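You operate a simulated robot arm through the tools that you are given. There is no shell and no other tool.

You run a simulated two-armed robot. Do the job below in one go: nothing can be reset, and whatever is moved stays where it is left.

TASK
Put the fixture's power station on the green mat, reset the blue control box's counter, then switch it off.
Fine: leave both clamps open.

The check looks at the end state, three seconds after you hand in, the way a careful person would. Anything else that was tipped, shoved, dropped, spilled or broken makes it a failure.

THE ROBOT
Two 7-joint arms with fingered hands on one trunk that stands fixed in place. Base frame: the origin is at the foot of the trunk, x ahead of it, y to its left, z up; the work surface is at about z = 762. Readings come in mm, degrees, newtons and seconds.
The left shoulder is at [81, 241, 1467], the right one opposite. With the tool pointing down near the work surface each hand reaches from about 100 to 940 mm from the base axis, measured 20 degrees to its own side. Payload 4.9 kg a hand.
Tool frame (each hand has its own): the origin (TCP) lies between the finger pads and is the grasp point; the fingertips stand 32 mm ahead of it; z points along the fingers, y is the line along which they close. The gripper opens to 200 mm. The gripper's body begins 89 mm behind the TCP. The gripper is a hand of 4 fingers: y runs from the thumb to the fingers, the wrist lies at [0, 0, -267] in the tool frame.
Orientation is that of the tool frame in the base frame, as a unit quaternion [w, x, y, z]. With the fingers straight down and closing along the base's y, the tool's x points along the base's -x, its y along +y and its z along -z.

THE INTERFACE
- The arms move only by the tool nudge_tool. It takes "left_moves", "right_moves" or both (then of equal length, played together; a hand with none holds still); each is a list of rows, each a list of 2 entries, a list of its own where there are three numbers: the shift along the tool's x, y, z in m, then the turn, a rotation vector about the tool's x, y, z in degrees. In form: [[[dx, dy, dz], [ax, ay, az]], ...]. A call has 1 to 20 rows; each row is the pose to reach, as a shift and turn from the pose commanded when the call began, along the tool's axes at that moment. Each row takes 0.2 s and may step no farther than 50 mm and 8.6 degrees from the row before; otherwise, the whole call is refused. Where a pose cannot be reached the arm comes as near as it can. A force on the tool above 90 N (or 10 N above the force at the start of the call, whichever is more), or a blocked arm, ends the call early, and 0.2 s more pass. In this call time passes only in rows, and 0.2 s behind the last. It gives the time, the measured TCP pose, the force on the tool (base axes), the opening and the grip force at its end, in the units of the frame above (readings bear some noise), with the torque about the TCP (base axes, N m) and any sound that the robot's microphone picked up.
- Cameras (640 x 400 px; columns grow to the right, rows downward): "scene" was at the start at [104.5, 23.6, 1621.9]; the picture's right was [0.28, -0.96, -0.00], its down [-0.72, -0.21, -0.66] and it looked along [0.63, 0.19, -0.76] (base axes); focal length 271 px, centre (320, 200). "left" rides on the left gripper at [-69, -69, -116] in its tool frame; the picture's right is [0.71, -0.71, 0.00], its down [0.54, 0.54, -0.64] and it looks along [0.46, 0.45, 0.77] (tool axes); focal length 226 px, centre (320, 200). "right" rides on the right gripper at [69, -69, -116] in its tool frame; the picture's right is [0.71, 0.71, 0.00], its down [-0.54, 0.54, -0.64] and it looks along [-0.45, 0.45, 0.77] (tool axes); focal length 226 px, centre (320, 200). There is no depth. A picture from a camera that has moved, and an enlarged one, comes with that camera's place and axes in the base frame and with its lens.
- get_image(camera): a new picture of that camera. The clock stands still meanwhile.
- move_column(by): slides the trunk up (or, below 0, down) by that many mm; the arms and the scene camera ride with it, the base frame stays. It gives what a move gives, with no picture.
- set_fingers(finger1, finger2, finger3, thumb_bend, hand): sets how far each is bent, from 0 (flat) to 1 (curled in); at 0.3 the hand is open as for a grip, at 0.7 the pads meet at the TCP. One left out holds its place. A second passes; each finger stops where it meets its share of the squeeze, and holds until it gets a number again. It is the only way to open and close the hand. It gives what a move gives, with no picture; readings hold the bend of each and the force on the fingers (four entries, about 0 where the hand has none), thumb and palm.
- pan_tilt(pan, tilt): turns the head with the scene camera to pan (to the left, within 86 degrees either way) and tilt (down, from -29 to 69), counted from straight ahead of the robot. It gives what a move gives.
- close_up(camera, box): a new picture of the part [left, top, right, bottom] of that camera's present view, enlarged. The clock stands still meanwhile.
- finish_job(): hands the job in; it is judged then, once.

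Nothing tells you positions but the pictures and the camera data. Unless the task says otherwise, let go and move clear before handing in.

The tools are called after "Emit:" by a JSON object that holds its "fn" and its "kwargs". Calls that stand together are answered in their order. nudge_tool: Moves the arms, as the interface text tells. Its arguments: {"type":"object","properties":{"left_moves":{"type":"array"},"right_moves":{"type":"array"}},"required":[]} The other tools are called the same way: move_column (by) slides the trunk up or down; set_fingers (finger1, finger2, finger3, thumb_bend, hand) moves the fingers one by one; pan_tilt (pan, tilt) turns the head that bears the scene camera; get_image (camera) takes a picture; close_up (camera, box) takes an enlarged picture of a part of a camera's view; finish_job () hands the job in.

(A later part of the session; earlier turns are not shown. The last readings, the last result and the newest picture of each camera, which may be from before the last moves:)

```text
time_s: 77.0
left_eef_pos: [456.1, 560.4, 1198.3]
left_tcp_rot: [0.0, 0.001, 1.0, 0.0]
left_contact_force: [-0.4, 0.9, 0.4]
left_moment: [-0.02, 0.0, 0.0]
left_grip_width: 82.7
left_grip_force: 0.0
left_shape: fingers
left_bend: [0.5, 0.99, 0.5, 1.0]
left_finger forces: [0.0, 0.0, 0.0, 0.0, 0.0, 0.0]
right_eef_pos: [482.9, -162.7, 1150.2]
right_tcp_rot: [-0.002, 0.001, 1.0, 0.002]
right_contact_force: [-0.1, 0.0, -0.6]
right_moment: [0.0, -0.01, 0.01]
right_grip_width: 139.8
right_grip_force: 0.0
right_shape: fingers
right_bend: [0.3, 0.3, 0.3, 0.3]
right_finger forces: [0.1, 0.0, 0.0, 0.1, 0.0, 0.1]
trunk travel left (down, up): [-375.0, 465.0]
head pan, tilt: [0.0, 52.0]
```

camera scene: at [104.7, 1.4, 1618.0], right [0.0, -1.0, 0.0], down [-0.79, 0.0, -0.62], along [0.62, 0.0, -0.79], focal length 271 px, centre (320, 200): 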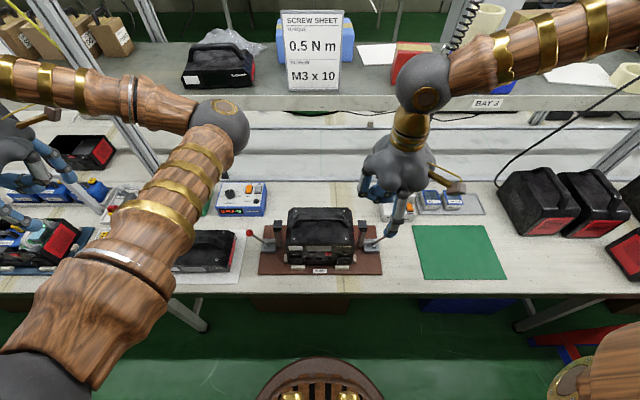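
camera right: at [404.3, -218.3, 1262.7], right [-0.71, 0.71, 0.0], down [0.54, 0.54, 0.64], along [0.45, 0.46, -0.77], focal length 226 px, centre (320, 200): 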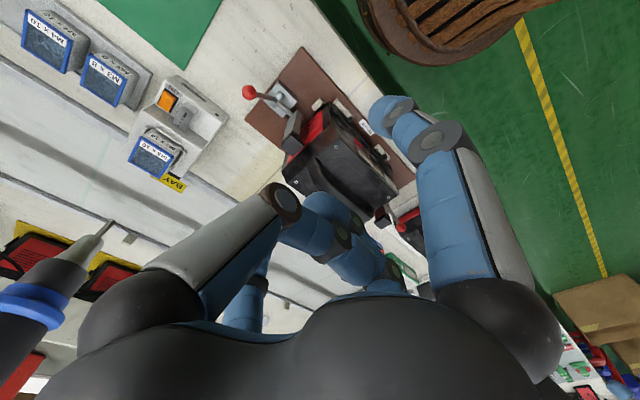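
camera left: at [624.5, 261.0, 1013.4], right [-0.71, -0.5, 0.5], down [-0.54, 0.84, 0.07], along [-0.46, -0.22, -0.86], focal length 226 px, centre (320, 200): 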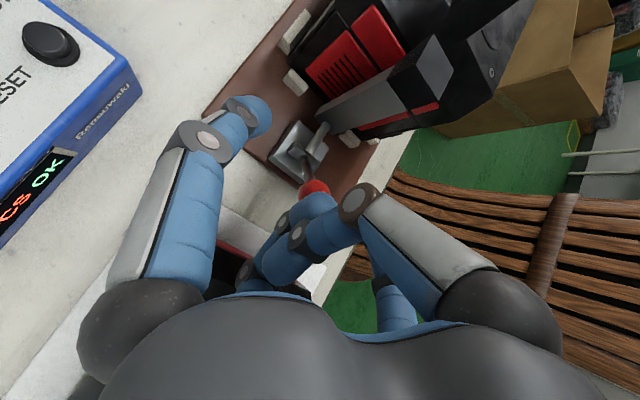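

The arm is back in range. Now I'll move above the handle, (561, 2, 1100), while turning the hand 45° so that two fingers come down on each side of the bar.

Emit:
{"fn": "nudge_tool", "kwargs": {"right_moves": [[[-0.008, 0.0165, 0.005], [0, 0, 4.5]], [[-0.016, 0.033, 0.01], [0, 0, 9]], [[-0.024, 0.0495, 0.015], [0, 0, 13.5]], [[-0.032, 0.066, 0.02], [0, 0, 18]], [[-0.039, 0.0825, 0.025], [0, 0, 22.5]], [[-0.047, 0.099, 0.03], [0, 0, 27]], [[-0.055, 0.1155, 0.035], [0, 0, 31.5]], [[-0.063, 0.132, 0.04], [0, 0, 36]], [[-0.07, 0.1485, 0.045], [0, 0, 40.5]], [[-0.078, 0.165, 0.05], [0, 0, 45]]]}}

Emit:
{"fn": "get_image", "kwargs": {"camera": "right"}}

Emit:
{"fn": "get_image", "kwargs": {"camera": "scene"}}

```text
time_s: 79.2
left_eef_pos: [456.1, 560.6, 1198.9]
left_tcp_rot: [0.001, 0.001, 1.0, 0.001]
left_contact_force: [-0.8, -0.3, 0.6]
left_moment: [0.03, -0.06, 0.0]
left_grip_width: 82.7
left_grip_force: 0.0
left_shape: fingers
left_bend: [0.5, 0.99, 0.5, 1.0]
left_finger forces: [0.0, 0.0, 0.0, 0.0, 0.0, 0.0]
right_eef_pos: [680.9, -20.1, 1036.5]
right_tcp_rot: [-0.045, 0.349, 0.936, 0.019]
right_contact_force: [0.1, -0.3, 0.4]
right_moment: [-0.03, 0.01, 0.01]
right_grip_width: 139.9
right_grip_force: 0.0
right_shape: fingers
right_bend: [0.3, 0.3, 0.3, 0.3]
right_finger forces: [0.0, 0.0, 0.1, 0.1, 0.1, 0.1]
right hand out of reach, approached as far as the arm can: row 2, 3, 4, 5, 6, 7, 8, 9, 10
trunk travel left (down, up): [-375.0, 465.0]
head pan, tilt: [0.0, 52.0]
```

```text
taken
camera right: at [594.4, -35.7, 1158.2], right [-0.07, 0.99, 0.07], down [0.81, 0.02, 0.59], along [0.58, 0.1, -0.81], focal length 226 px, centre (320, 200)
```

right: 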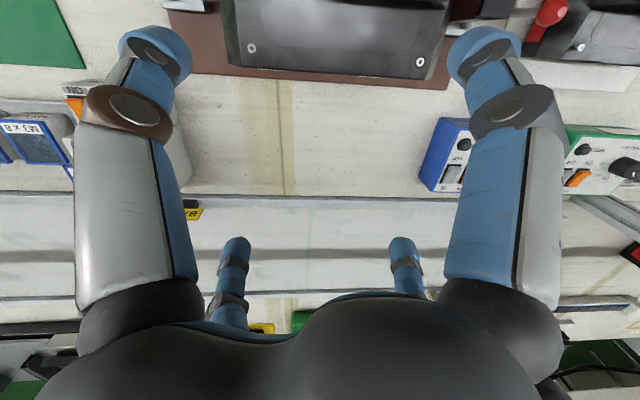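

```text
taken
camera scene: at [103.8, 1.5, 1618.1], right [0.0, -1.0, 0.0], down [-0.79, 0.0, -0.62], along [0.62, 0.0, -0.79], focal length 271 px, centre (320, 200)
```

scene: 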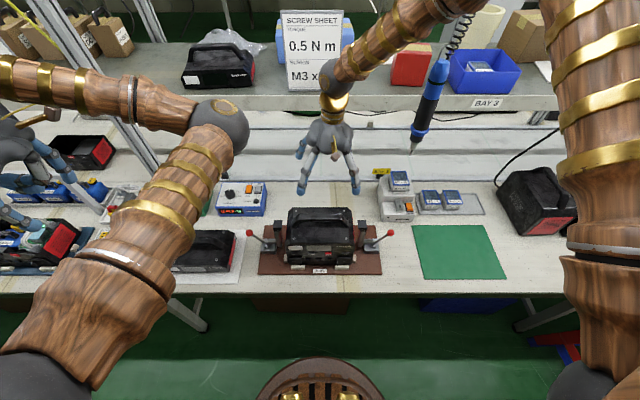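

The 45° turn that way is beyond the wrist's range, so the hand ended up at (681, −20, 1036) instead, though it touched nothing. I'll undo the turn in small steps, going to (600, −20, 1080) with the hand straight.

Emit:
{"fn": "nudge_tool", "kwargs": {"right_moves": [[[0.0082, -0.0066, -0.0048], [0.28, -0.66, -5.1]], [[0.0163, -0.0132, -0.0095], [0.55, -1.33, -10.2]], [[0.0245, -0.0198, -0.0143], [0.83, -1.99, -15.3]], [[0.0327, -0.0265, -0.019], [1.1, -2.65, -20.4]], [[0.0408, -0.0331, -0.0238], [1.38, -3.31, -25.5]], [[0.049, -0.0397, -0.0285], [1.65, -3.98, -30.6]], [[0.0571, -0.0463, -0.0333], [1.93, -4.64, -35.7]], [[0.0653, -0.0529, -0.038], [2.2, -5.3, -40.8]]]}}

Emit:
{"fn": "get_image", "kwargs": {"camera": "scene"}}

```text
time_s: 81.0
left_eef_pos: [455.9, 562.1, 1198.1]
left_tcp_rot: [0.0, 0.001, 1.0, 0.0]
left_contact_force: [0.1, 0.6, 1.2]
left_moment: [0.02, -0.04, -0.01]
left_grip_width: 82.7
left_grip_force: 0.1
left_shape: fingers
left_bend: [0.5, 0.99, 0.5, 1.0]
left_finger forces: [0.0, 0.0, 0.1, 0.1, 0.1, 0.1]
right_eef_pos: [602.5, -16.7, 1083.6]
right_tcp_rot: [0.0, -0.001, 1.0, -0.001]
right_contact_force: [-0.1, 0.1, -0.2]
right_moment: [-0.06, -0.01, 0.0]
right_grip_width: 140.2
right_grip_force: 0.0
right_shape: fingers
right_bend: [0.3, 0.3, 0.3, 0.3]
right_finger forces: [0.1, 0.0, 0.0, 0.0, 0.0, 0.0]
trunk travel left (down, up): [-375.0, 465.0]
head pan, tilt: [0.0, 52.0]
```

```text
taken
camera scene: at [104.2, 1.3, 1618.0], right [0.0, -1.0, 0.0], down [-0.79, 0.0, -0.62], along [0.62, 0.0, -0.79], focal length 271 px, centre (320, 200)
```

scene: 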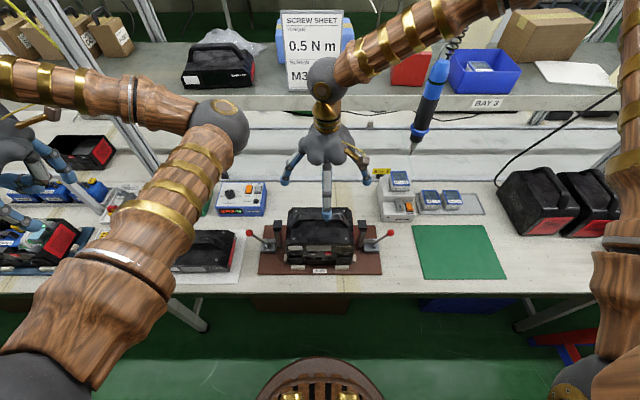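

The hand is upright again at (602, −17, 1084). I'll test the opposite turn in small steps while moving toward the handle.

Emit:
{"fn": "nudge_tool", "kwargs": {"right_moves": [[[0.005, 0.002, 0], [0, 0, -5]], [[0.01, 0.004, 0], [0, 0, -10]], [[0.015, 0.007, 0], [0, 0, -15]], [[0.02, 0.01, 0], [0, 0, -20]]]}}

```text
time_s: 82.0
left_eef_pos: [455.3, 561.1, 1199.8]
left_tcp_rot: [0.0, 0.001, 1.0, 0.0]
left_contact_force: [0.2, -0.5, -1.1]
left_moment: [-0.02, -0.02, 0.02]
left_grip_width: 82.8
left_grip_force: 0.2
left_shape: fingers
left_bend: [0.5, 0.99, 0.5, 1.0]
left_finger forces: [0.0, 0.1, 0.0, 0.0, 0.1, 0.0]
right_eef_pos: [582.9, -5.0, 1082.7]
right_tcp_rot: [-0.002, -0.175, 0.984, -0.001]
right_contact_force: [0.3, 0.0, -0.5]
right_moment: [0.0, -0.02, 0.02]
right_grip_width: 140.0
right_grip_force: 0.1
right_shape: fingers
right_bend: [0.3, 0.3, 0.3, 0.3]
right_finger forces: [0.0, 0.1, 0.0, 0.0, 0.1, 0.0]
trunk travel left (down, up): [-375.0, 465.0]
head pan, tilt: [0.0, 52.0]
```

That direction is reachable. I'll complete the turn to −45° while centring over the handle at (561, 2).

Emit:
{"fn": "nudge_tool", "kwargs": {"right_moves": [[[0.0037, 0.0028, 0], [0, 0, -5]], [[0.0073, 0.0056, 0], [0, 0, -10]], [[0.011, 0.0085, 0], [0, 0, -15]], [[0.0146, 0.0113, 0], [0, 0, -20]], [[0.0183, 0.0141, 0], [0, 0, -25]]]}}

Emit:
{"fn": "get_image", "kwargs": {"camera": "right"}}

Emit:
{"fn": "close_up", "kwargs": {"camera": "scene", "box": [240, 60, 420, 290]}}

```text
time_s: 83.2
left_eef_pos: [456.1, 559.5, 1199.1]
left_tcp_rot: [0.0, 0.001, 1.0, 0.001]
left_contact_force: [0.2, -1.1, 0.1]
left_moment: [0.01, 0.03, 0.01]
left_grip_width: 82.8
left_grip_force: 0.0
left_shape: fingers
left_bend: [0.5, 0.99, 0.5, 1.0]
left_finger forces: [0.1, 0.1, 0.0, 0.0, 0.0, 0.1]
right_eef_pos: [559.7, 0.2, 1083.2]
right_tcp_rot: [0.0, -0.385, 0.923, -0.001]
right_contact_force: [0.2, 0.0, 0.1]
right_moment: [0.04, 0.02, 0.01]
right_grip_width: 140.2
right_grip_force: 0.0
right_shape: fingers
right_bend: [0.3, 0.3, 0.3, 0.3]
right_finger forces: [0.0, 0.1, 0.1, 0.0, 0.0, 0.0]
trunk travel left (down, up): [-375.0, 465.0]
head pan, tilt: [0.0, 52.0]
```

```text
taken
camera right: at [562.5, -97.4, 1198.3], right [-1.0, 0.0, 0.0], down [0.0, 0.77, 0.64], along [0.0, 0.64, -0.77], focal length 226 px, centre (320, 200)
```

right: 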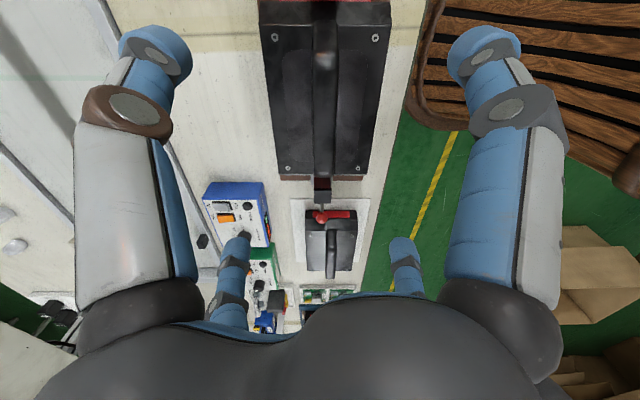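

```text
1.74 times, centred on (330, 175) of scene
camera zoom: at [104.8, 1.7, 1618.0], right [0.0, -1.0, 0.0], down [-0.79, 0.0, -0.62], along [0.62, 0.0, -0.79], focal length 472 px, centre (303, 244)
```

zoom: 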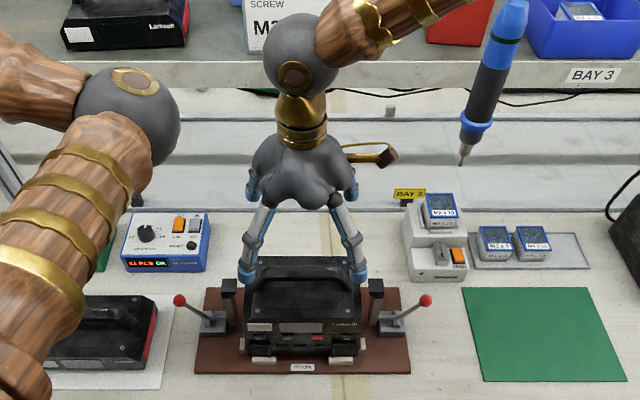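

Reachable and centred. The wrist camera now looks straight along the handle bar; I'll zoom to fine-tune x and y before descending.

Emit:
{"fn": "close_up", "kwargs": {"camera": "right", "box": [240, 0, 400, 200]}}

```text
2.00 times, centred on (320, 100) of right
camera zoom: at [562.5, -97.4, 1198.3], right [-1.0, 0.0, 0.0], down [0.0, 0.77, 0.64], along [0.0, 0.64, -0.77], focal length 452 px, centre (320, 400)
```

zoom: 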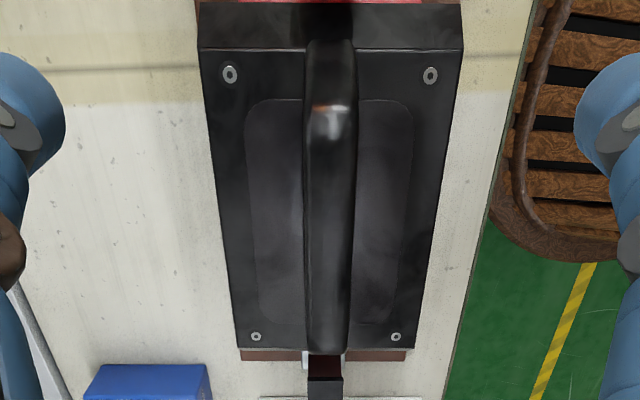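

The bar is about 5 mm toward −x and 3 mm toward +y of the hand axis. I'll correct that and descend 85 mm first.

Emit:
{"fn": "nudge_tool", "kwargs": {"right_moves": [[[0.001, 0.0045, 0.015], [0, 0, 0]], [[0.0012, 0.0055, 0.03], [0, 0, 0]], [[0.0012, 0.0055, 0.045], [0, 0, 0]], [[0.0012, 0.0055, 0.06], [0, 0, 0]], [[0.0012, 0.0055, 0.075], [0, 0, 0]], [[0.0012, 0.0055, 0.085], [0, 0, 0]]]}}

Emit:
{"fn": "get_image", "kwargs": {"camera": "right"}}

Emit:
{"fn": "close_up", "kwargs": {"camera": "scene", "box": [250, 130, 390, 280]}}

```text
time_s: 84.6
left_eef_pos: [456.6, 561.7, 1198.7]
left_tcp_rot: [0.0, 0.001, 1.0, 0.0]
left_contact_force: [-0.3, 0.1, 0.0]
left_moment: [0.0, -0.04, 0.03]
left_grip_width: 82.5
left_grip_force: 0.0
left_shape: fingers
left_bend: [0.5, 0.99, 0.5, 1.0]
left_finger forces: [0.0, 0.0, 0.0, 0.1, 0.0, 0.0]
right_eef_pos: [555.2, 4.3, 996.6]
right_tcp_rot: [-0.001, -0.384, 0.923, 0.001]
right_contact_force: [-0.1, -0.7, -0.1]
right_moment: [0.03, 0.0, 0.03]
right_grip_width: 139.9
right_grip_force: 0.1
right_shape: fingers
right_bend: [0.3, 0.3, 0.3, 0.3]
right_finger forces: [0.0, 0.0, 0.0, 0.0, 0.0, 0.1]
trunk travel left (down, up): [-375.0, 465.0]
head pan, tilt: [0.0, 52.0]
```

```text
taken
camera right: at [557.7, -93.7, 1112.8], right [-1.0, 0.0, 0.0], down [0.0, 0.77, 0.64], along [0.0, 0.64, -0.77], focal length 226 px, centre (320, 200)
```

right: 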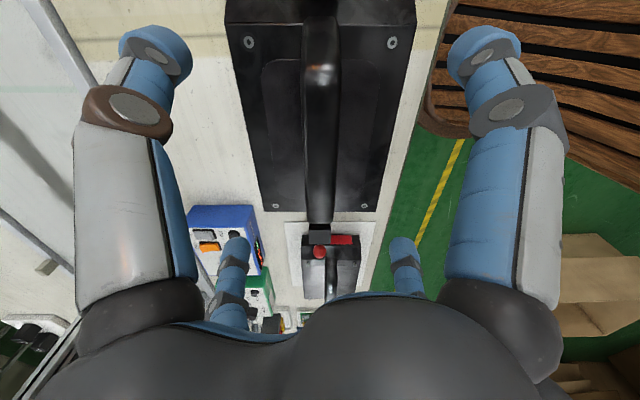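

```text
2.67 times, centred on (320, 205) of scene
camera zoom: at [105.2, 1.8, 1618.0], right [0.0, -1.0, 0.0], down [-0.79, 0.0, -0.62], along [0.62, 0.0, -0.79], focal length 724 px, centre (320, 187)
```

zoom: 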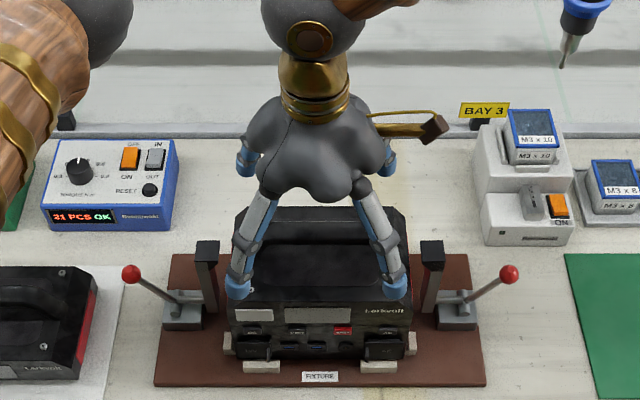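

Centred within about 1 mm in both x and y. I'll descend the last 38 mm so the bar sits just ahead of the TCP, with fingertips clear of the top plate.

Emit:
{"fn": "nudge_tool", "kwargs": {"right_moves": [[[0, 0, 0.01], [0, 0, 0]], [[0, 0, 0.02], [0, 0, 0]], [[0, 0, 0.03], [0, 0, 0]], [[0, 0, 0.038], [0, 0, 0]]]}}

Emit:
{"fn": "get_image", "kwargs": {"camera": "right"}}

Emit:
{"fn": "close_up", "kwargs": {"camera": "scene", "box": [250, 150, 390, 280]}}

```text
time_s: 85.6
left_eef_pos: [457.1, 559.8, 1198.6]
left_tcp_rot: [-0.001, 0.001, 1.0, 0.0]
left_contact_force: [-0.2, 0.3, -0.5]
left_moment: [-0.03, 0.01, -0.04]
left_grip_width: 82.9
left_grip_force: 0.0
left_shape: fingers
left_bend: [0.5, 0.99, 0.5, 1.0]
left_finger forces: [0.1, 0.1, 0.1, 0.0, 0.0, 0.0]
right_eef_pos: [557.5, 4.2, 959.1]
right_tcp_rot: [-0.002, -0.385, 0.923, 0.001]
right_contact_force: [-0.1, 0.3, -0.1]
right_moment: [0.03, -0.01, 0.04]
right_grip_width: 140.4
right_grip_force: 0.0
right_shape: fingers
right_bend: [0.3, 0.3, 0.3, 0.3]
right_finger forces: [0.0, 0.1, 0.0, 0.0, 0.0, 0.0]
trunk travel left (down, up): [-375.0, 465.0]
head pan, tilt: [0.0, 52.0]
```

```text
taken
camera right: at [558.5, -93.9, 1074.6], right [-1.0, 0.0, 0.0], down [0.0, 0.77, 0.64], along [0.0, 0.64, -0.77], focal length 226 px, centre (320, 200)
```

right: 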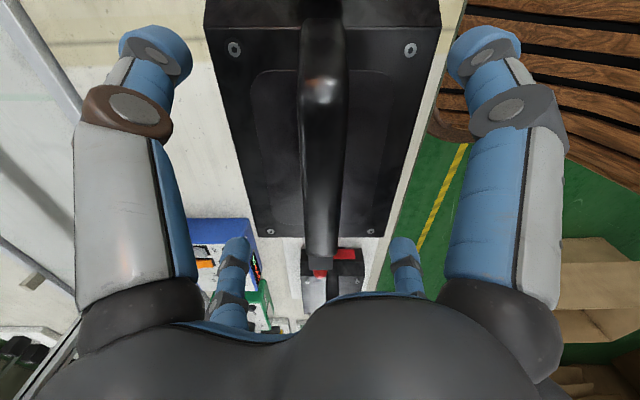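

```text
3.08 times, centred on (320, 215) of scene
camera zoom: at [105.3, 1.6, 1618.0], right [0.0, -1.0, 0.0], down [-0.79, 0.0, -0.62], along [0.62, 0.0, -0.79], focal length 835 px, centre (320, 154)
```

zoom: 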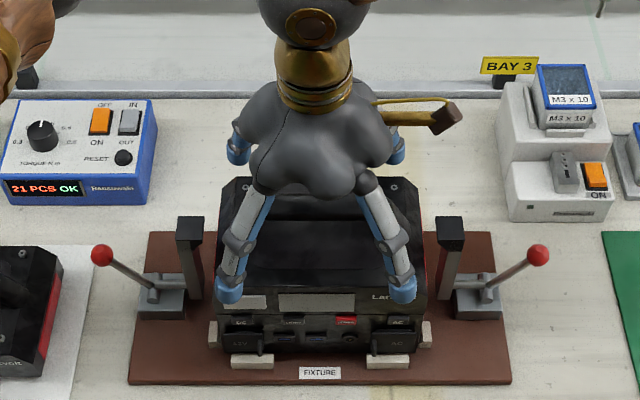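

The bar runs right through the grasp point. I'll close all four fingers gradually, first to 0.5, watching for contact with the top plate.

Emit:
{"fn": "set_fingers", "kwargs": {"hand": "right", "finger1": 0.48, "finger2": 0.48, "finger3": 0.48, "thumb_bend": 0.48}}

Emit:
{"fn": "close_up", "kwargs": {"camera": "scene", "box": [270, 170, 370, 260]}}

Emit:
{"fn": "get_image", "kwargs": {"camera": "right"}}

```text
time_s: 86.6
left_eef_pos: [452.0, 560.4, 1199.0]
left_tcp_rot: [0.001, 0.0, 1.0, 0.0]
left_contact_force: [-0.1, -0.1, -0.4]
left_moment: [0.0, -0.01, -0.01]
left_grip_width: 83.0
left_grip_force: 0.1
left_shape: fingers
left_bend: [0.5, 0.99, 0.5, 1.0]
left_finger forces: [0.1, 0.0, 0.1, 0.1, 0.0, 0.0]
right_eef_pos: [555.7, 6.3, 963.1]
right_tcp_rot: [0.002, -0.383, 0.924, 0.001]
right_contact_force: [17.4, 0.2, 66.5]
right_moment: [-0.06, 0.58, 0.67]
right_grip_width: 98.5
right_grip_force: 40.3
right_shape: fingers
right_bend: [0.44, 0.44, 0.43, 0.43]
right_finger forces: [19.5, 26.7, 11.6, 0.0, 23.4, 0.1]
trunk travel left (down, up): [-375.0, 465.0]
head pan, tilt: [0.0, 52.0]
```

```text
4.44 times, centred on (320, 215) of scene
camera zoom: at [101.2, 1.8, 1618.8], right [0.0, -1.0, 0.0], down [-0.79, 0.0, -0.62], along [0.62, 0.0, -0.79], focal length 1206 px, centre (320, 133)
```

zoom: 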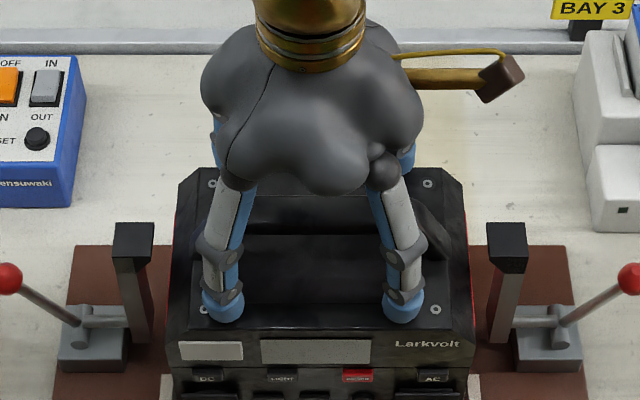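

```text
taken
camera right: at [557.3, -92.6, 1078.4], right [-1.0, 0.0, 0.0], down [-0.01, 0.76, 0.64], along [0.0, 0.64, -0.76], focal length 226 px, centre (320, 200)
```

right: 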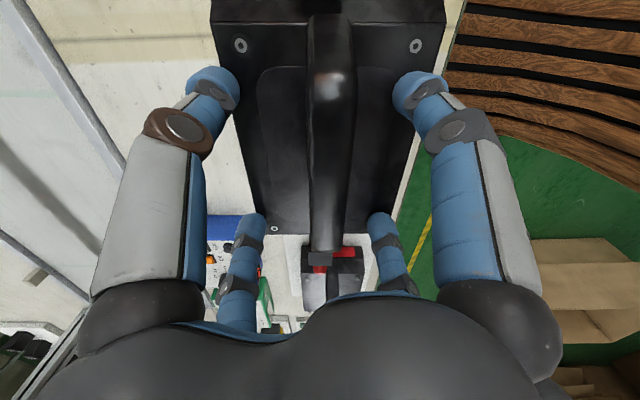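

The fingertips reach further than I assumed and pressed on the plate with 66 N. I'll raise the hand 20 mm right away, then close further before lowering again.

Emit:
{"fn": "nudge_tool", "kwargs": {"right_moves": [[[0, 0, -0.01], [0, 0, 0]], [[0, 0, -0.02], [0, 0, 0]]]}}

Emit:
{"fn": "close_up", "kwargs": {"camera": "scene", "box": [250, 190, 390, 280]}}

```text
time_s: 87.2
left_eef_pos: [454.9, 560.5, 1198.3]
left_tcp_rot: [0.0, 0.001, 1.0, 0.0]
left_contact_force: [0.0, -0.3, 0.2]
left_moment: [0.03, -0.02, 0.0]
left_grip_width: 82.6
left_grip_force: 0.0
left_shape: fingers
left_bend: [0.5, 0.99, 0.5, 1.0]
left_finger forces: [0.0, 0.0, 0.0, 0.0, 0.0, 0.0]
right_eef_pos: [552.0, 2.3, 977.6]
right_tcp_rot: [-0.004, -0.385, 0.923, 0.0]
right_contact_force: [2.5, -0.1, 1.4]
right_moment: [-0.06, -0.19, -0.02]
right_grip_width: 79.0
right_grip_force: 1.7
right_shape: fingers
right_bend: [0.48, 0.48, 0.47, 0.47]
right_finger forces: [0.0, 0.0, 1.7, 0.1, 2.1, 0.0]
trunk travel left (down, up): [-375.0, 465.0]
head pan, tilt: [0.0, 52.0]
```

```text
4.44 times, centred on (320, 235) of scene
camera zoom: at [103.3, 0.9, 1617.4], right [0.0, -1.0, 0.0], down [-0.79, 0.0, -0.62], along [0.62, 0.0, -0.79], focal length 1206 px, centre (320, 44)
```

zoom: 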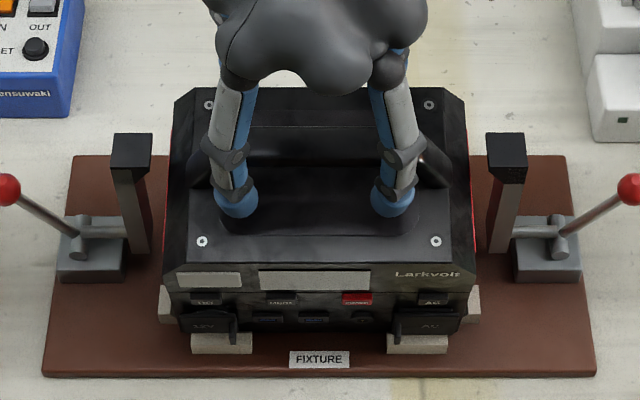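

Slight residual touch forces remain on two fingers. I'll take a still reading to see whether they persist.

Emit:
{"fn": "nudge_tool", "kwargs": {"right_moves": [[[0, 0, -0.003], [0, 0, 0]], [[0, 0, -0.003], [0, 0, 0]]]}}

Emit:
{"fn": "close_up", "kwargs": {"camera": "right", "box": [180, 0, 460, 260]}}

```text
time_s: 87.8
left_eef_pos: [455.3, 561.6, 1199.3]
left_tcp_rot: [0.0, 0.002, 1.0, 0.0]
left_contact_force: [0.4, 0.0, 0.2]
left_moment: [-0.03, 0.03, -0.02]
left_grip_width: 82.7
left_grip_force: 0.0
left_shape: fingers
left_bend: [0.5, 0.99, 0.5, 1.0]
left_finger forces: [0.0, 0.0, 0.0, 0.1, 0.1, 0.0]
right_eef_pos: [554.3, 5.3, 981.3]
right_tcp_rot: [-0.002, -0.384, 0.923, 0.0]
right_contact_force: [0.0, 0.6, -0.6]
right_moment: [-0.02, 0.01, -0.02]
right_grip_width: 76.9
right_grip_force: 0.0
right_shape: fingers
right_bend: [0.48, 0.48, 0.48, 0.48]
right_finger forces: [0.0, 0.1, 0.1, 0.1, 0.1, 0.0]
trunk travel left (down, up): [-375.0, 465.0]
head pan, tilt: [0.0, 52.0]
```

```text
1.54 times, centred on (320, 130) of right
camera zoom: at [556.7, -94.0, 1097.4], right [-1.0, 0.0, 0.0], down [0.0, 0.77, 0.64], along [0.0, 0.64, -0.77], focal length 348 px, centre (320, 308)
```

zoom: 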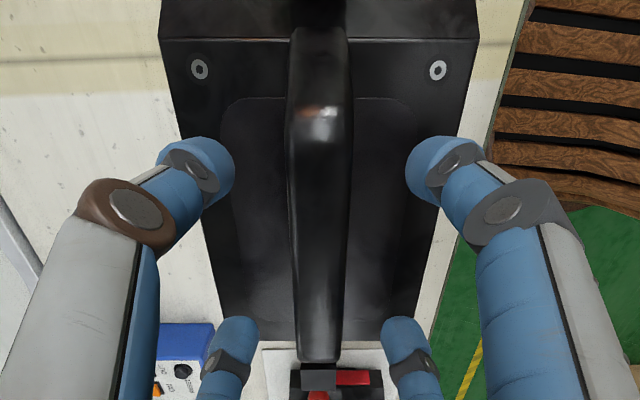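

No contact now, and the station has not moved. I'll close to 0.6 at this height, where the fingers should nearly meet the bar.

Emit:
{"fn": "set_fingers", "kwargs": {"hand": "right", "finger1": 0.58, "finger2": 0.58, "finger3": 0.58, "thumb_bend": 0.58}}

Emit:
{"fn": "close_up", "kwargs": {"camera": "right", "box": [180, 0, 460, 260]}}

Emit:
{"fn": "close_up", "kwargs": {"camera": "scene", "box": [270, 170, 370, 260]}}

```text
time_s: 88.8
left_eef_pos: [457.2, 561.5, 1198.9]
left_tcp_rot: [0.0, 0.0, 1.0, 0.0]
left_contact_force: [-1.8, 0.8, 1.2]
left_moment: [0.0, -0.01, -0.03]
left_grip_width: 82.6
left_grip_force: 0.0
left_shape: fingers
left_bend: [0.5, 0.99, 0.5, 1.0]
left_finger forces: [0.0, 0.0, 0.1, 0.0, 0.1, 0.0]
right_eef_pos: [555.7, 4.4, 983.3]
right_tcp_rot: [-0.001, -0.384, 0.923, 0.001]
right_contact_force: [0.0, 0.1, 0.3]
right_moment: [0.04, 0.0, 0.01]
right_grip_width: 44.1
right_grip_force: 0.1
right_shape: fingers
right_bend: [0.57, 0.57, 0.57, 0.57]
right_finger forces: [0.0, 0.0, 0.0, 0.0, 0.1, 0.1]
trunk travel left (down, up): [-375.0, 465.0]
head pan, tilt: [0.0, 52.0]
```

```text
1.54 times, centred on (320, 130) of right
camera zoom: at [557.6, -93.7, 1097.4], right [-1.0, 0.0, 0.0], down [0.0, 0.77, 0.64], along [0.0, 0.64, -0.77], focal length 348 px, centre (320, 308)
```

zoom: 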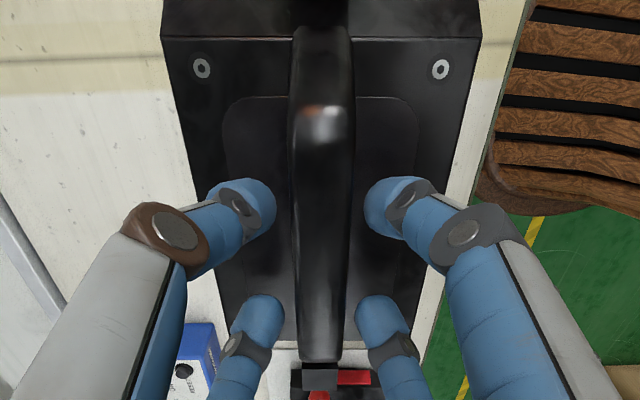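

```text
4.44 times, centred on (320, 215) of scene
camera zoom: at [105.0, 1.7, 1618.0], right [0.0, -1.0, 0.0], down [-0.79, 0.0, -0.62], along [0.62, 0.0, -0.79], focal length 1206 px, centre (320, 133)
```

zoom: 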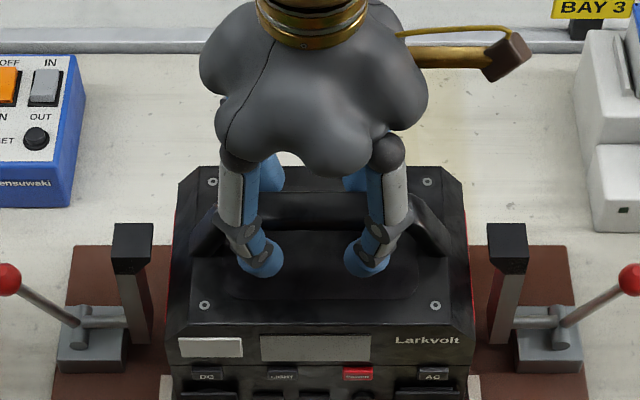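

The fingers now straddle the bar without touching it. I'll lower 22 mm so the tips go beneath the bar, with a 2 mm centring shift.

Emit:
{"fn": "nudge_tool", "kwargs": {"right_moves": [[[0.0014, 0.0014, 0.006], [0, 0, 0]], [[0.0014, 0.0014, 0.012], [0, 0, 0]], [[0.0014, 0.0014, 0.017], [0, 0, 0]], [[0.0014, 0.0014, 0.022], [0, 0, 0]]]}}

Emit:
{"fn": "close_up", "kwargs": {"camera": "right", "box": [180, 0, 460, 260]}}

```text
time_s: 89.8
left_eef_pos: [452.7, 561.7, 1200.9]
left_tcp_rot: [0.001, 0.001, 1.0, 0.001]
left_contact_force: [-0.6, 0.2, 0.4]
left_moment: [-0.03, -0.03, 0.0]
left_grip_width: 82.7
left_grip_force: 0.0
left_shape: fingers
left_bend: [0.5, 0.99, 0.5, 1.0]
left_finger forces: [0.1, 0.0, 0.1, 0.0, 0.0, 0.0]
right_eef_pos: [550.9, 4.2, 963.7]
right_tcp_rot: [0.002, -0.384, 0.923, 0.0]
right_contact_force: [1.0, -2.3, 33.7]
right_moment: [-0.15, 0.4, 0.02]
right_grip_width: 43.6
right_grip_force: 16.8
right_shape: fingers
right_bend: [0.57, 0.57, 0.57, 0.57]
right_finger forces: [14.8, 8.2, 6.6, 0.0, 3.6, 0.1]
trunk travel left (down, up): [-375.0, 465.0]
head pan, tilt: [0.0, 52.0]
```

```text
1.54 times, centred on (320, 130) of right
camera zoom: at [553.0, -94.0, 1079.2], right [-1.0, 0.0, 0.0], down [0.0, 0.77, 0.64], along [0.0, 0.64, -0.77], focal length 348 px, centre (320, 308)
```

zoom: 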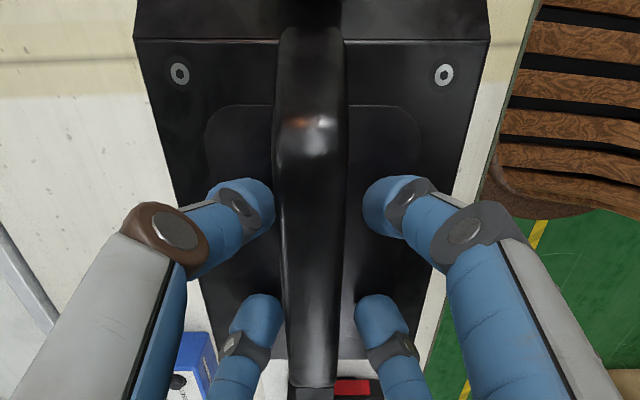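

All four tips are touching the plate again (34 N), so they protrude about 50 mm. I'll raise 10 mm and recentre by about 3 mm in x.

Emit:
{"fn": "nudge_tool", "kwargs": {"right_moves": [[[0, 0, -0.005], [0, 0, 0]], [[-0.002, -0.002, -0.01], [0, 0, 0]], [[-0.002, -0.002, -0.01], [0, 0, 0]]]}}

Emit:
{"fn": "close_up", "kwargs": {"camera": "right", "box": [180, 0, 460, 260]}}

```text
time_s: 90.6
left_eef_pos: [454.9, 560.6, 1198.7]
left_tcp_rot: [0.0, 0.002, 1.0, 0.0]
left_contact_force: [-0.2, -0.1, -0.4]
left_moment: [0.0, -0.02, 0.0]
left_grip_width: 82.4
left_grip_force: 0.0
left_shape: fingers
left_bend: [0.5, 0.99, 0.5, 1.0]
left_finger forces: [0.1, 0.1, 0.0, 0.0, 0.1, 0.0]
right_eef_pos: [555.2, 3.2, 970.1]
right_tcp_rot: [-0.002, -0.384, 0.923, 0.0]
right_contact_force: [0.1, -1.1, 0.7]
right_moment: [-0.01, 0.0, 0.02]
right_grip_width: 43.8
right_grip_force: 0.0
right_shape: fingers
right_bend: [0.57, 0.57, 0.57, 0.57]
right_finger forces: [0.0, 0.0, 0.0, 0.0, 0.0, 0.0]
trunk travel left (down, up): [-375.0, 465.0]
head pan, tilt: [0.0, 52.0]
```

```text
1.54 times, centred on (320, 130) of right
camera zoom: at [557.8, -93.7, 1085.6], right [-1.0, 0.0, 0.0], down [0.0, 0.77, 0.64], along [0.0, 0.64, -0.77], focal length 348 px, centre (320, 308)
```

zoom: 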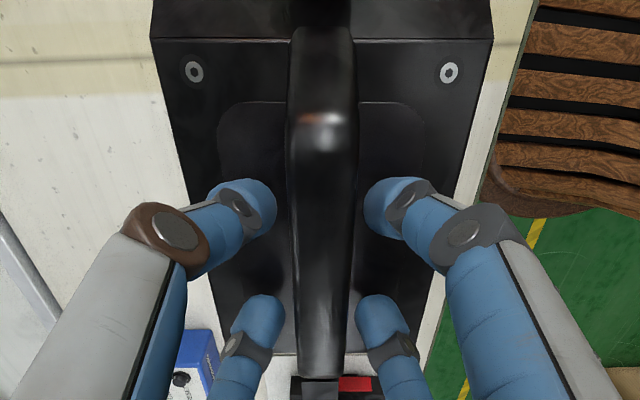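

Centred and free of contact at TCP z ≈ 970. Now I'll close all four fingers onto the bar.

Emit:
{"fn": "set_fingers", "kwargs": {"hand": "right", "finger1": 0.7, "finger2": 0.7, "finger3": 0.7, "thumb_bend": 0.7}}

Emit:
{"fn": "close_up", "kwargs": {"camera": "right", "box": [180, 0, 460, 260]}}

Emit:
{"fn": "close_up", "kwargs": {"camera": "scene", "box": [270, 170, 370, 260]}}

```text
time_s: 91.6
left_eef_pos: [456.3, 560.5, 1197.8]
left_tcp_rot: [-0.001, 0.0, 1.0, 0.0]
left_contact_force: [-0.4, 0.0, 0.2]
left_moment: [0.02, -0.01, 0.01]
left_grip_width: 82.7
left_grip_force: 0.1
left_shape: fingers
left_bend: [0.5, 0.99, 0.5, 1.0]
left_finger forces: [0.0, 0.0, 0.1, 0.1, 0.0, 0.0]
right_eef_pos: [556.0, 2.9, 969.7]
right_tcp_rot: [-0.002, -0.385, 0.923, 0.0]
right_contact_force: [0.0, -1.0, -5.0]
right_moment: [-0.04, -0.01, 0.06]
right_grip_width: 18.9
right_grip_force: 13.9
right_shape: fingers
right_bend: [0.65, 0.65, 0.66, 0.66]
right_finger forces: [7.1, 6.6, 4.8, 0.1, 9.7, 0.0]
trunk travel left (down, up): [-375.0, 465.0]
head pan, tilt: [0.0, 52.0]
```

```text
1.54 times, centred on (320, 130) of right
camera zoom: at [558.5, -93.8, 1085.2], right [-1.0, 0.0, 0.0], down [0.0, 0.77, 0.64], along [0.0, 0.64, -0.77], focal length 348 px, centre (320, 308)
```

zoom: 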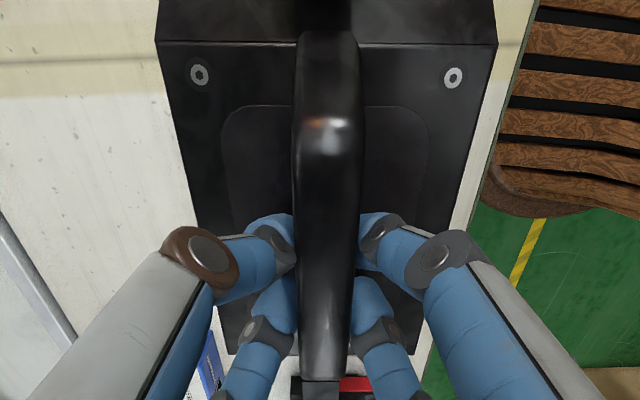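

```text
4.44 times, centred on (320, 215) of scene
camera zoom: at [105.7, 1.6, 1617.9], right [0.0, -1.0, 0.0], down [-0.79, 0.0, -0.61], along [0.61, 0.0, -0.79], focal length 1206 px, centre (320, 133)
```

zoom: 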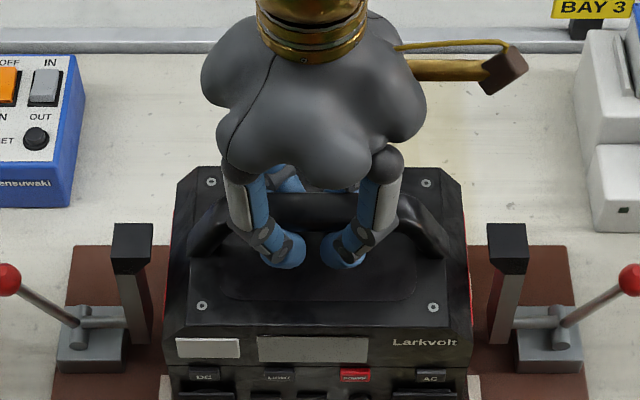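

All four fingers hold the bar from both sides and slightly below. I'll squeeze harder, then try a gentle 15 mm lift.

Emit:
{"fn": "set_fingers", "kwargs": {"hand": "right", "finger1": 1.0, "finger2": 1.0, "finger3": 1.0, "thumb_bend": 1.0}}

Emit:
{"fn": "nudge_tool", "kwargs": {"right_moves": [[[0, 0, -0.003], [0, 0, 0]], [[0, 0, -0.006], [0, 0, 0]], [[0, 0, -0.009], [0, 0, 0]], [[0, 0, -0.012], [0, 0, 0]], [[0, 0, -0.015], [0, 0, 0]]]}}

Emit:
{"fn": "close_up", "kwargs": {"camera": "right", "box": [180, 0, 460, 260]}}

Emit:
{"fn": "close_up", "kwargs": {"camera": "scene", "box": [250, 170, 390, 290]}}

```text
time_s: 92.6
left_eef_pos: [456.4, 560.3, 1198.0]
left_tcp_rot: [-0.001, 0.001, 1.0, 0.0]
left_contact_force: [-1.1, -0.7, 0.4]
left_moment: [0.03, -0.02, 0.01]
left_grip_width: 82.6
left_grip_force: 0.1
left_shape: fingers
left_bend: [0.5, 0.99, 0.5, 1.0]
left_finger forces: [0.0, 0.0, 0.0, 0.1, 0.0, 0.0]
right_eef_pos: [556.3, 3.7, 969.0]
right_tcp_rot: [-0.002, -0.384, 0.923, 0.0]
right_contact_force: [0.7, 0.3, -10.6]
right_moment: [0.16, 0.22, -0.01]
right_grip_width: 11.3
right_grip_force: 30.2
right_shape: fingers
right_bend: [0.66, 0.65, 0.83, 0.86]
right_finger forces: [12.0, 13.4, 0.0, 0.2, 35.5, 0.1]
trunk travel left (down, up): [-375.0, 465.0]
head pan, tilt: [0.0, 52.0]
```

```text
time_s: 93.8
left_eef_pos: [456.2, 561.9, 1199.2]
left_tcp_rot: [-0.001, 0.001, 1.0, -0.001]
left_contact_force: [0.6, -0.4, 0.2]
left_moment: [0.01, -0.01, -0.01]
left_grip_width: 83.1
left_grip_force: 0.1
left_shape: fingers
left_bend: [0.5, 0.99, 0.5, 1.0]
left_finger forces: [0.1, 0.1, 0.1, 0.0, 0.0, 0.0]
right_eef_pos: [556.4, 3.6, 983.3]
right_tcp_rot: [-0.002, -0.385, 0.923, 0.0]
right_contact_force: [-0.7, 0.1, -9.5]
right_moment: [0.12, 0.23, 0.0]
right_grip_width: 11.4
right_grip_force: 30.5
right_shape: fingers
right_bend: [0.66, 0.65, 0.84, 0.86]
right_finger forces: [12.1, 13.7, 0.1, 0.0, 35.7, 0.0]
trunk travel left (down, up): [-375.0, 465.0]
head pan, tilt: [0.0, 52.0]
```

```text
1.54 times, centred on (320, 130) of right
camera zoom: at [558.5, -94.8, 1100.3], right [-1.0, 0.0, 0.0], down [0.0, 0.77, 0.64], along [0.0, 0.64, -0.77], focal length 348 px, centre (320, 308)
```

zoom: 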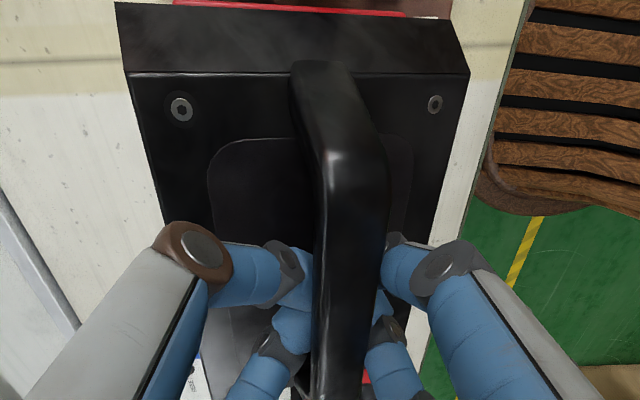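

```text
3.33 times, centred on (320, 230) of scene
camera zoom: at [105.8, 1.6, 1617.9], right [0.0, -1.0, 0.0], down [-0.79, 0.0, -0.61], along [0.61, 0.0, -0.79], focal length 905 px, centre (320, 100)
```

zoom: 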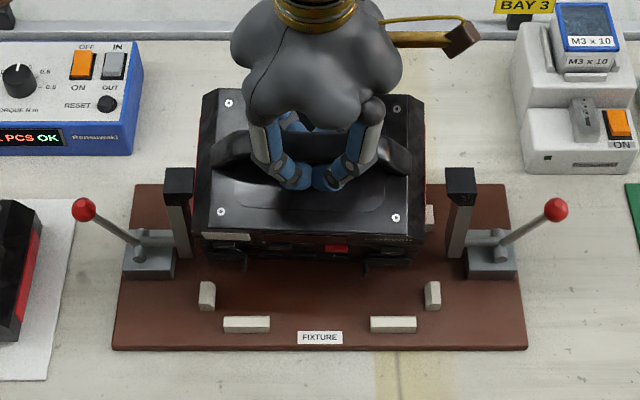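

The station is up (only about 10 N, roughly 1 kg) but hangs pitched by around 18° because two fingers slid under the bar. I'll raise it with the trunk so the arm posture stays unchanged, starting with a small step to check the grip.

Emit:
{"fn": "move_column", "kwargs": {"by": 40}}

Emit:
{"fn": "close_up", "kwargs": {"camera": "right", "box": [140, 0, 500, 300]}}

Emit:
{"fn": "get_image", "kwargs": {"camera": "scene"}}

```text
time_s: 94.7
left_eef_pos: [456.8, 561.3, 1238.9]
left_tcp_rot: [0.0, 0.001, 1.0, -0.001]
left_contact_force: [0.7, -0.7, 0.1]
left_moment: [0.02, -0.04, 0.01]
left_grip_width: 82.7
left_grip_force: 0.0
left_shape: fingers
left_bend: [0.5, 0.99, 0.5, 1.0]
left_finger forces: [0.1, 0.1, 0.0, 0.0, 0.0, 0.0]
right_eef_pos: [556.1, 2.2, 1025.1]
right_tcp_rot: [-0.002, -0.385, 0.923, 0.0]
right_contact_force: [-0.1, 0.6, -10.5]
right_moment: [0.12, 0.23, -0.02]
right_grip_width: 11.1
right_grip_force: 30.6
right_shape: fingers
right_bend: [0.66, 0.65, 0.84, 0.86]
right_finger forces: [12.0, 13.6, 0.0, 0.1, 35.5, 0.0]
trunk travel left (down, up): [-415.0, 425.0]
head pan, tilt: [0.0, 52.0]
```

```text
1.33 times, centred on (320, 150) of right
camera zoom: at [559.1, -94.7, 1139.9], right [-1.0, 0.0, 0.0], down [0.0, 0.77, 0.64], along [0.0, 0.64, -0.77], focal length 301 px, centre (320, 267)
```

zoom: 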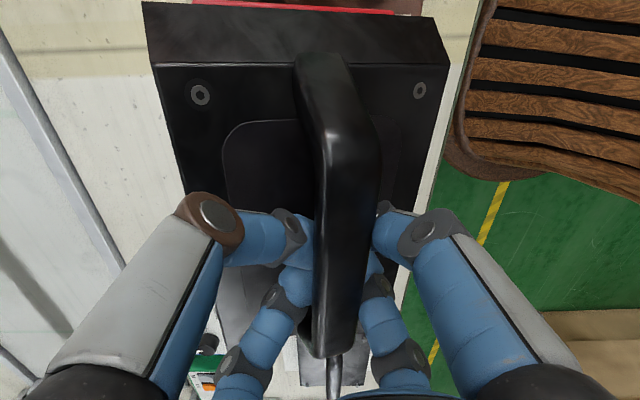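

```text
taken
camera scene: at [106.6, 1.9, 1657.8], right [0.0, -1.0, 0.0], down [-0.79, 0.0, -0.61], along [0.61, 0.0, -0.79], focal length 271 px, centre (320, 200)
```

scene: 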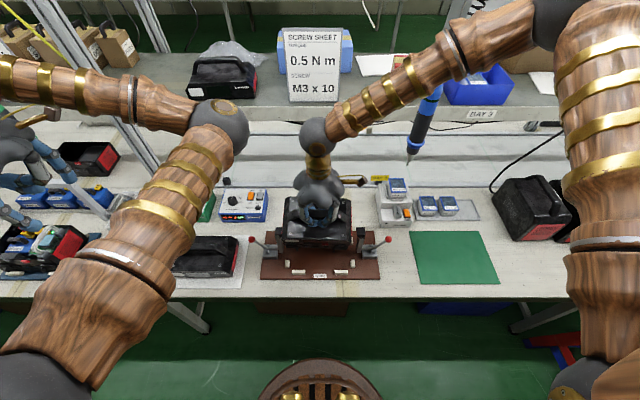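

The grip is steady, with the same forces as before. I'll raise the trunk another 140 mm so the station clears the jaws.

Emit:
{"fn": "move_column", "kwargs": {"by": 140}}

Emit:
{"fn": "get_image", "kwargs": {"camera": "scene"}}

Emit:
{"fn": "close_up", "kwargs": {"camera": "scene", "box": [230, 130, 430, 290]}}

```text
time_s: 96.3
left_eef_pos: [457.4, 560.3, 1377.2]
left_tcp_rot: [-0.001, 0.001, 1.0, 0.001]
left_contact_force: [-0.7, -0.4, 0.5]
left_moment: [0.0, -0.01, -0.02]
left_grip_width: 82.9
left_grip_force: 0.0
left_shape: fingers
left_bend: [0.5, 0.99, 0.5, 1.0]
left_finger forces: [0.1, 0.0, 0.0, 0.1, 0.0, 0.1]
right_eef_pos: [556.8, 2.3, 1165.6]
right_tcp_rot: [-0.002, -0.384, 0.923, 0.001]
right_contact_force: [0.5, -0.3, -10.2]
right_moment: [0.11, 0.25, 0.0]
right_grip_width: 10.9
right_grip_force: 30.4
right_shape: fingers
right_bend: [0.66, 0.65, 0.84, 0.86]
right_finger forces: [12.0, 13.8, 0.1, 0.1, 35.4, 0.0]
trunk travel left (down, up): [-555.0, 285.0]
head pan, tilt: [0.0, 52.0]
```

```text
taken
camera scene: at [106.1, 1.7, 1797.8], right [0.0, -1.0, 0.0], down [-0.79, 0.0, -0.61], along [0.61, 0.0, -0.79], focal length 271 px, centre (320, 200)
```

scene: 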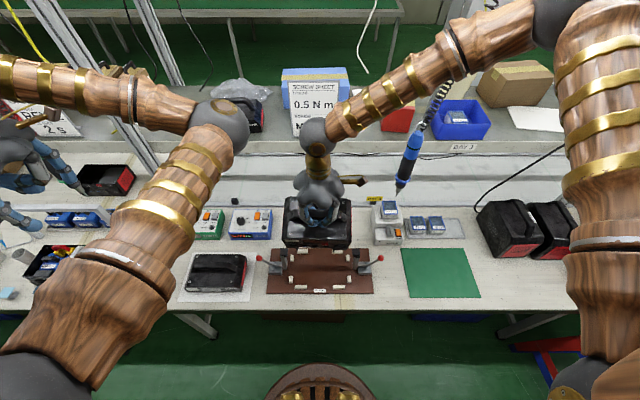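

```text
2.50 times, centred on (330, 210) of scene
camera zoom: at [106.1, 1.7, 1797.8], right [0.0, -1.0, 0.0], down [-0.79, 0.0, -0.61], along [0.61, 0.0, -0.79], focal length 679 px, centre (295, 175)
```

zoom: 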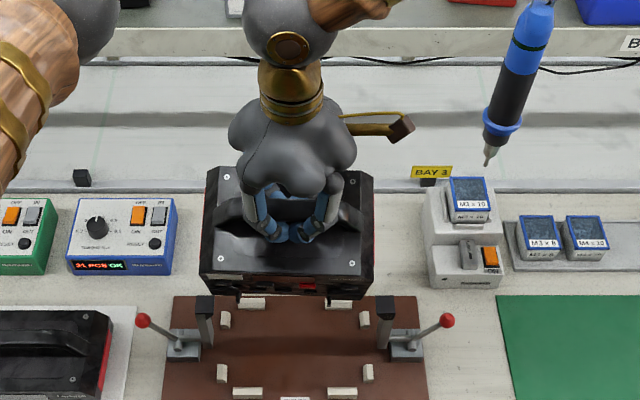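

The fixture is empty and its clamps untouched. Now I'll carry the station slowly around the hanging driver: first toward (500, −120), at x well below the driver's.

Emit:
{"fn": "nudge_tool", "kwargs": {"right_moves": [[[0.0126, -0.0046, 0], [0, 0, 0]], [[0.0252, -0.0093, 0], [0, 0, 0]], [[0.0378, -0.0139, 0], [0, 0, 0]], [[0.0504, -0.0185, 0], [0, 0, 0]], [[0.063, -0.0232, 0], [0, 0, 0]], [[0.0756, -0.0278, 0], [0, 0, 0]], [[0.0882, -0.0324, 0], [0, 0, 0]], [[0.1008, -0.037, 0], [0, 0, 0]], [[0.1134, -0.0417, 0], [0, 0, 0]], [[0.126, -0.0463, 0], [0, 0, 0]]]}}

Emit:
{"fn": "get_image", "kwargs": {"camera": "scene"}}

```text
time_s: 98.5
left_eef_pos: [456.6, 558.6, 1378.8]
left_tcp_rot: [-0.001, 0.002, 1.0, 0.0]
left_contact_force: [0.2, -0.2, -0.1]
left_moment: [0.01, -0.02, -0.01]
left_grip_width: 82.5
left_grip_force: 0.1
left_shape: fingers
left_bend: [0.5, 0.99, 0.5, 1.0]
left_finger forces: [0.1, 0.1, 0.0, 0.1, 0.0, 0.0]
right_eef_pos: [498.6, -119.6, 1164.9]
right_tcp_rot: [-0.001, -0.385, 0.923, 0.001]
right_contact_force: [-1.3, -0.4, -10.0]
right_moment: [0.17, 0.18, 0.02]
right_grip_width: 10.8
right_grip_force: 31.3
right_shape: fingers
right_bend: [0.66, 0.65, 0.84, 0.86]
right_finger forces: [12.0, 15.9, 0.0, 0.0, 35.1, 0.0]
trunk travel left (down, up): [-555.0, 285.0]
head pan, tilt: [0.0, 52.0]
```

```text
taken
camera scene: at [105.5, 0.3, 1797.9], right [0.0, -1.0, 0.0], down [-0.79, 0.0, -0.62], along [0.62, 0.0, -0.79], focal length 271 px, centre (320, 200)
```

scene: 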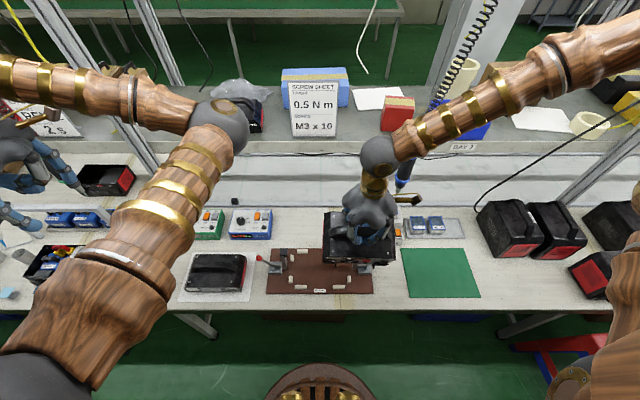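

The move tracked exactly and the grip is steady. Next leg: straight in −y to (500, −300), passing in front of the driver.

Emit:
{"fn": "nudge_tool", "kwargs": {"right_moves": [[[0.0106, -0.0106, 0], [0, 0, 0]], [[0.0213, -0.0212, 0], [0, 0, 0]], [[0.0319, -0.0317, 0], [0, 0, 0]], [[0.0425, -0.0423, 0], [0, 0, 0]], [[0.0532, -0.0529, 0], [0, 0, 0]], [[0.0638, -0.0635, 0], [0, 0, 0]], [[0.0744, -0.074, 0], [0, 0, 0]], [[0.0851, -0.0846, 0], [0, 0, 0]], [[0.0957, -0.0952, 0], [0, 0, 0]], [[0.1063, -0.1058, 0], [0, 0, 0]], [[0.117, -0.1163, 0], [0, 0, 0]], [[0.1276, -0.1269, 0], [0, 0, 0]]]}}

Emit:
{"fn": "pan_tilt", "kwargs": {"pan": -25, "tilt": 50}}

Emit:
{"fn": "get_image", "kwargs": {"camera": "scene"}}

```text
time_s: 101.1
left_eef_pos: [457.1, 560.0, 1377.8]
left_tcp_rot: [-0.001, 0.001, 1.0, 0.001]
left_contact_force: [0.0, 0.0, -0.2]
left_moment: [0.0, -0.04, 0.02]
left_grip_width: 82.7
left_grip_force: 0.2
left_shape: fingers
left_bend: [0.5, 0.99, 0.5, 1.0]
left_finger forces: [0.1, 0.0, 0.0, 0.0, 0.0, 0.0]
right_eef_pos: [499.9, -300.5, 1165.9]
right_tcp_rot: [-0.001, -0.384, 0.923, 0.0]
right_contact_force: [0.5, 0.2, -9.4]
right_moment: [0.21, 0.23, 0.01]
right_grip_width: 10.4
right_grip_force: 31.7
right_shape: fingers
right_bend: [0.66, 0.65, 0.84, 0.86]
right_finger forces: [11.7, 16.3, 0.0, 0.0, 35.3, 0.0]
trunk travel left (down, up): [-555.0, 285.0]
head pan, tilt: [0.0, 52.0]
```

```text
time_s: 102.0
left_eef_pos: [457.9, 560.9, 1378.9]
left_tcp_rot: [-0.001, 0.001, 1.0, 0.0]
left_contact_force: [0.1, -0.1, 0.0]
left_moment: [0.02, 0.01, 0.01]
left_grip_width: 82.8
left_grip_force: 0.0
left_shape: fingers
left_bend: [0.5, 0.99, 0.5, 1.0]
left_finger forces: [0.1, 0.0, 0.0, 0.1, 0.0, 0.0]
right_eef_pos: [500.5, -299.2, 1165.5]
right_tcp_rot: [-0.002, -0.385, 0.923, 0.0]
right_contact_force: [-1.3, 0.2, -10.3]
right_moment: [0.12, 0.24, 0.04]
right_grip_width: 10.4
right_grip_force: 31.1
right_shape: fingers
right_bend: [0.66, 0.65, 0.84, 0.86]
right_finger forces: [11.7, 15.7, 0.0, 0.0, 35.0, 0.1]
trunk travel left (down, up): [-555.0, 285.0]
head pan, tilt: [-25.0, 50.0]
```

```text
taken
camera scene: at [100.7, -31.2, 1800.5], right [-0.42, -0.91, 0.0], down [-0.7, 0.32, -0.64], along [0.58, -0.27, -0.77], focal length 271 px, centre (320, 200)
```

scene: 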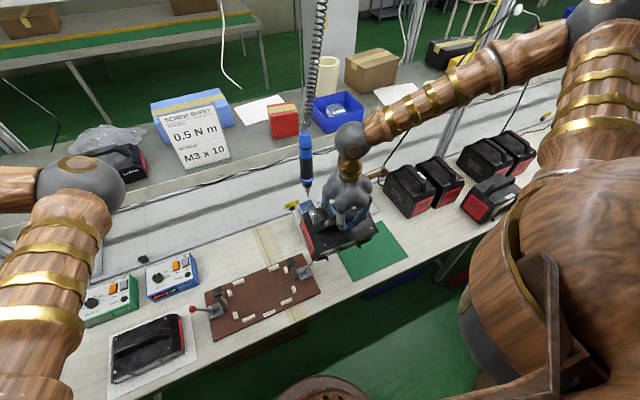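

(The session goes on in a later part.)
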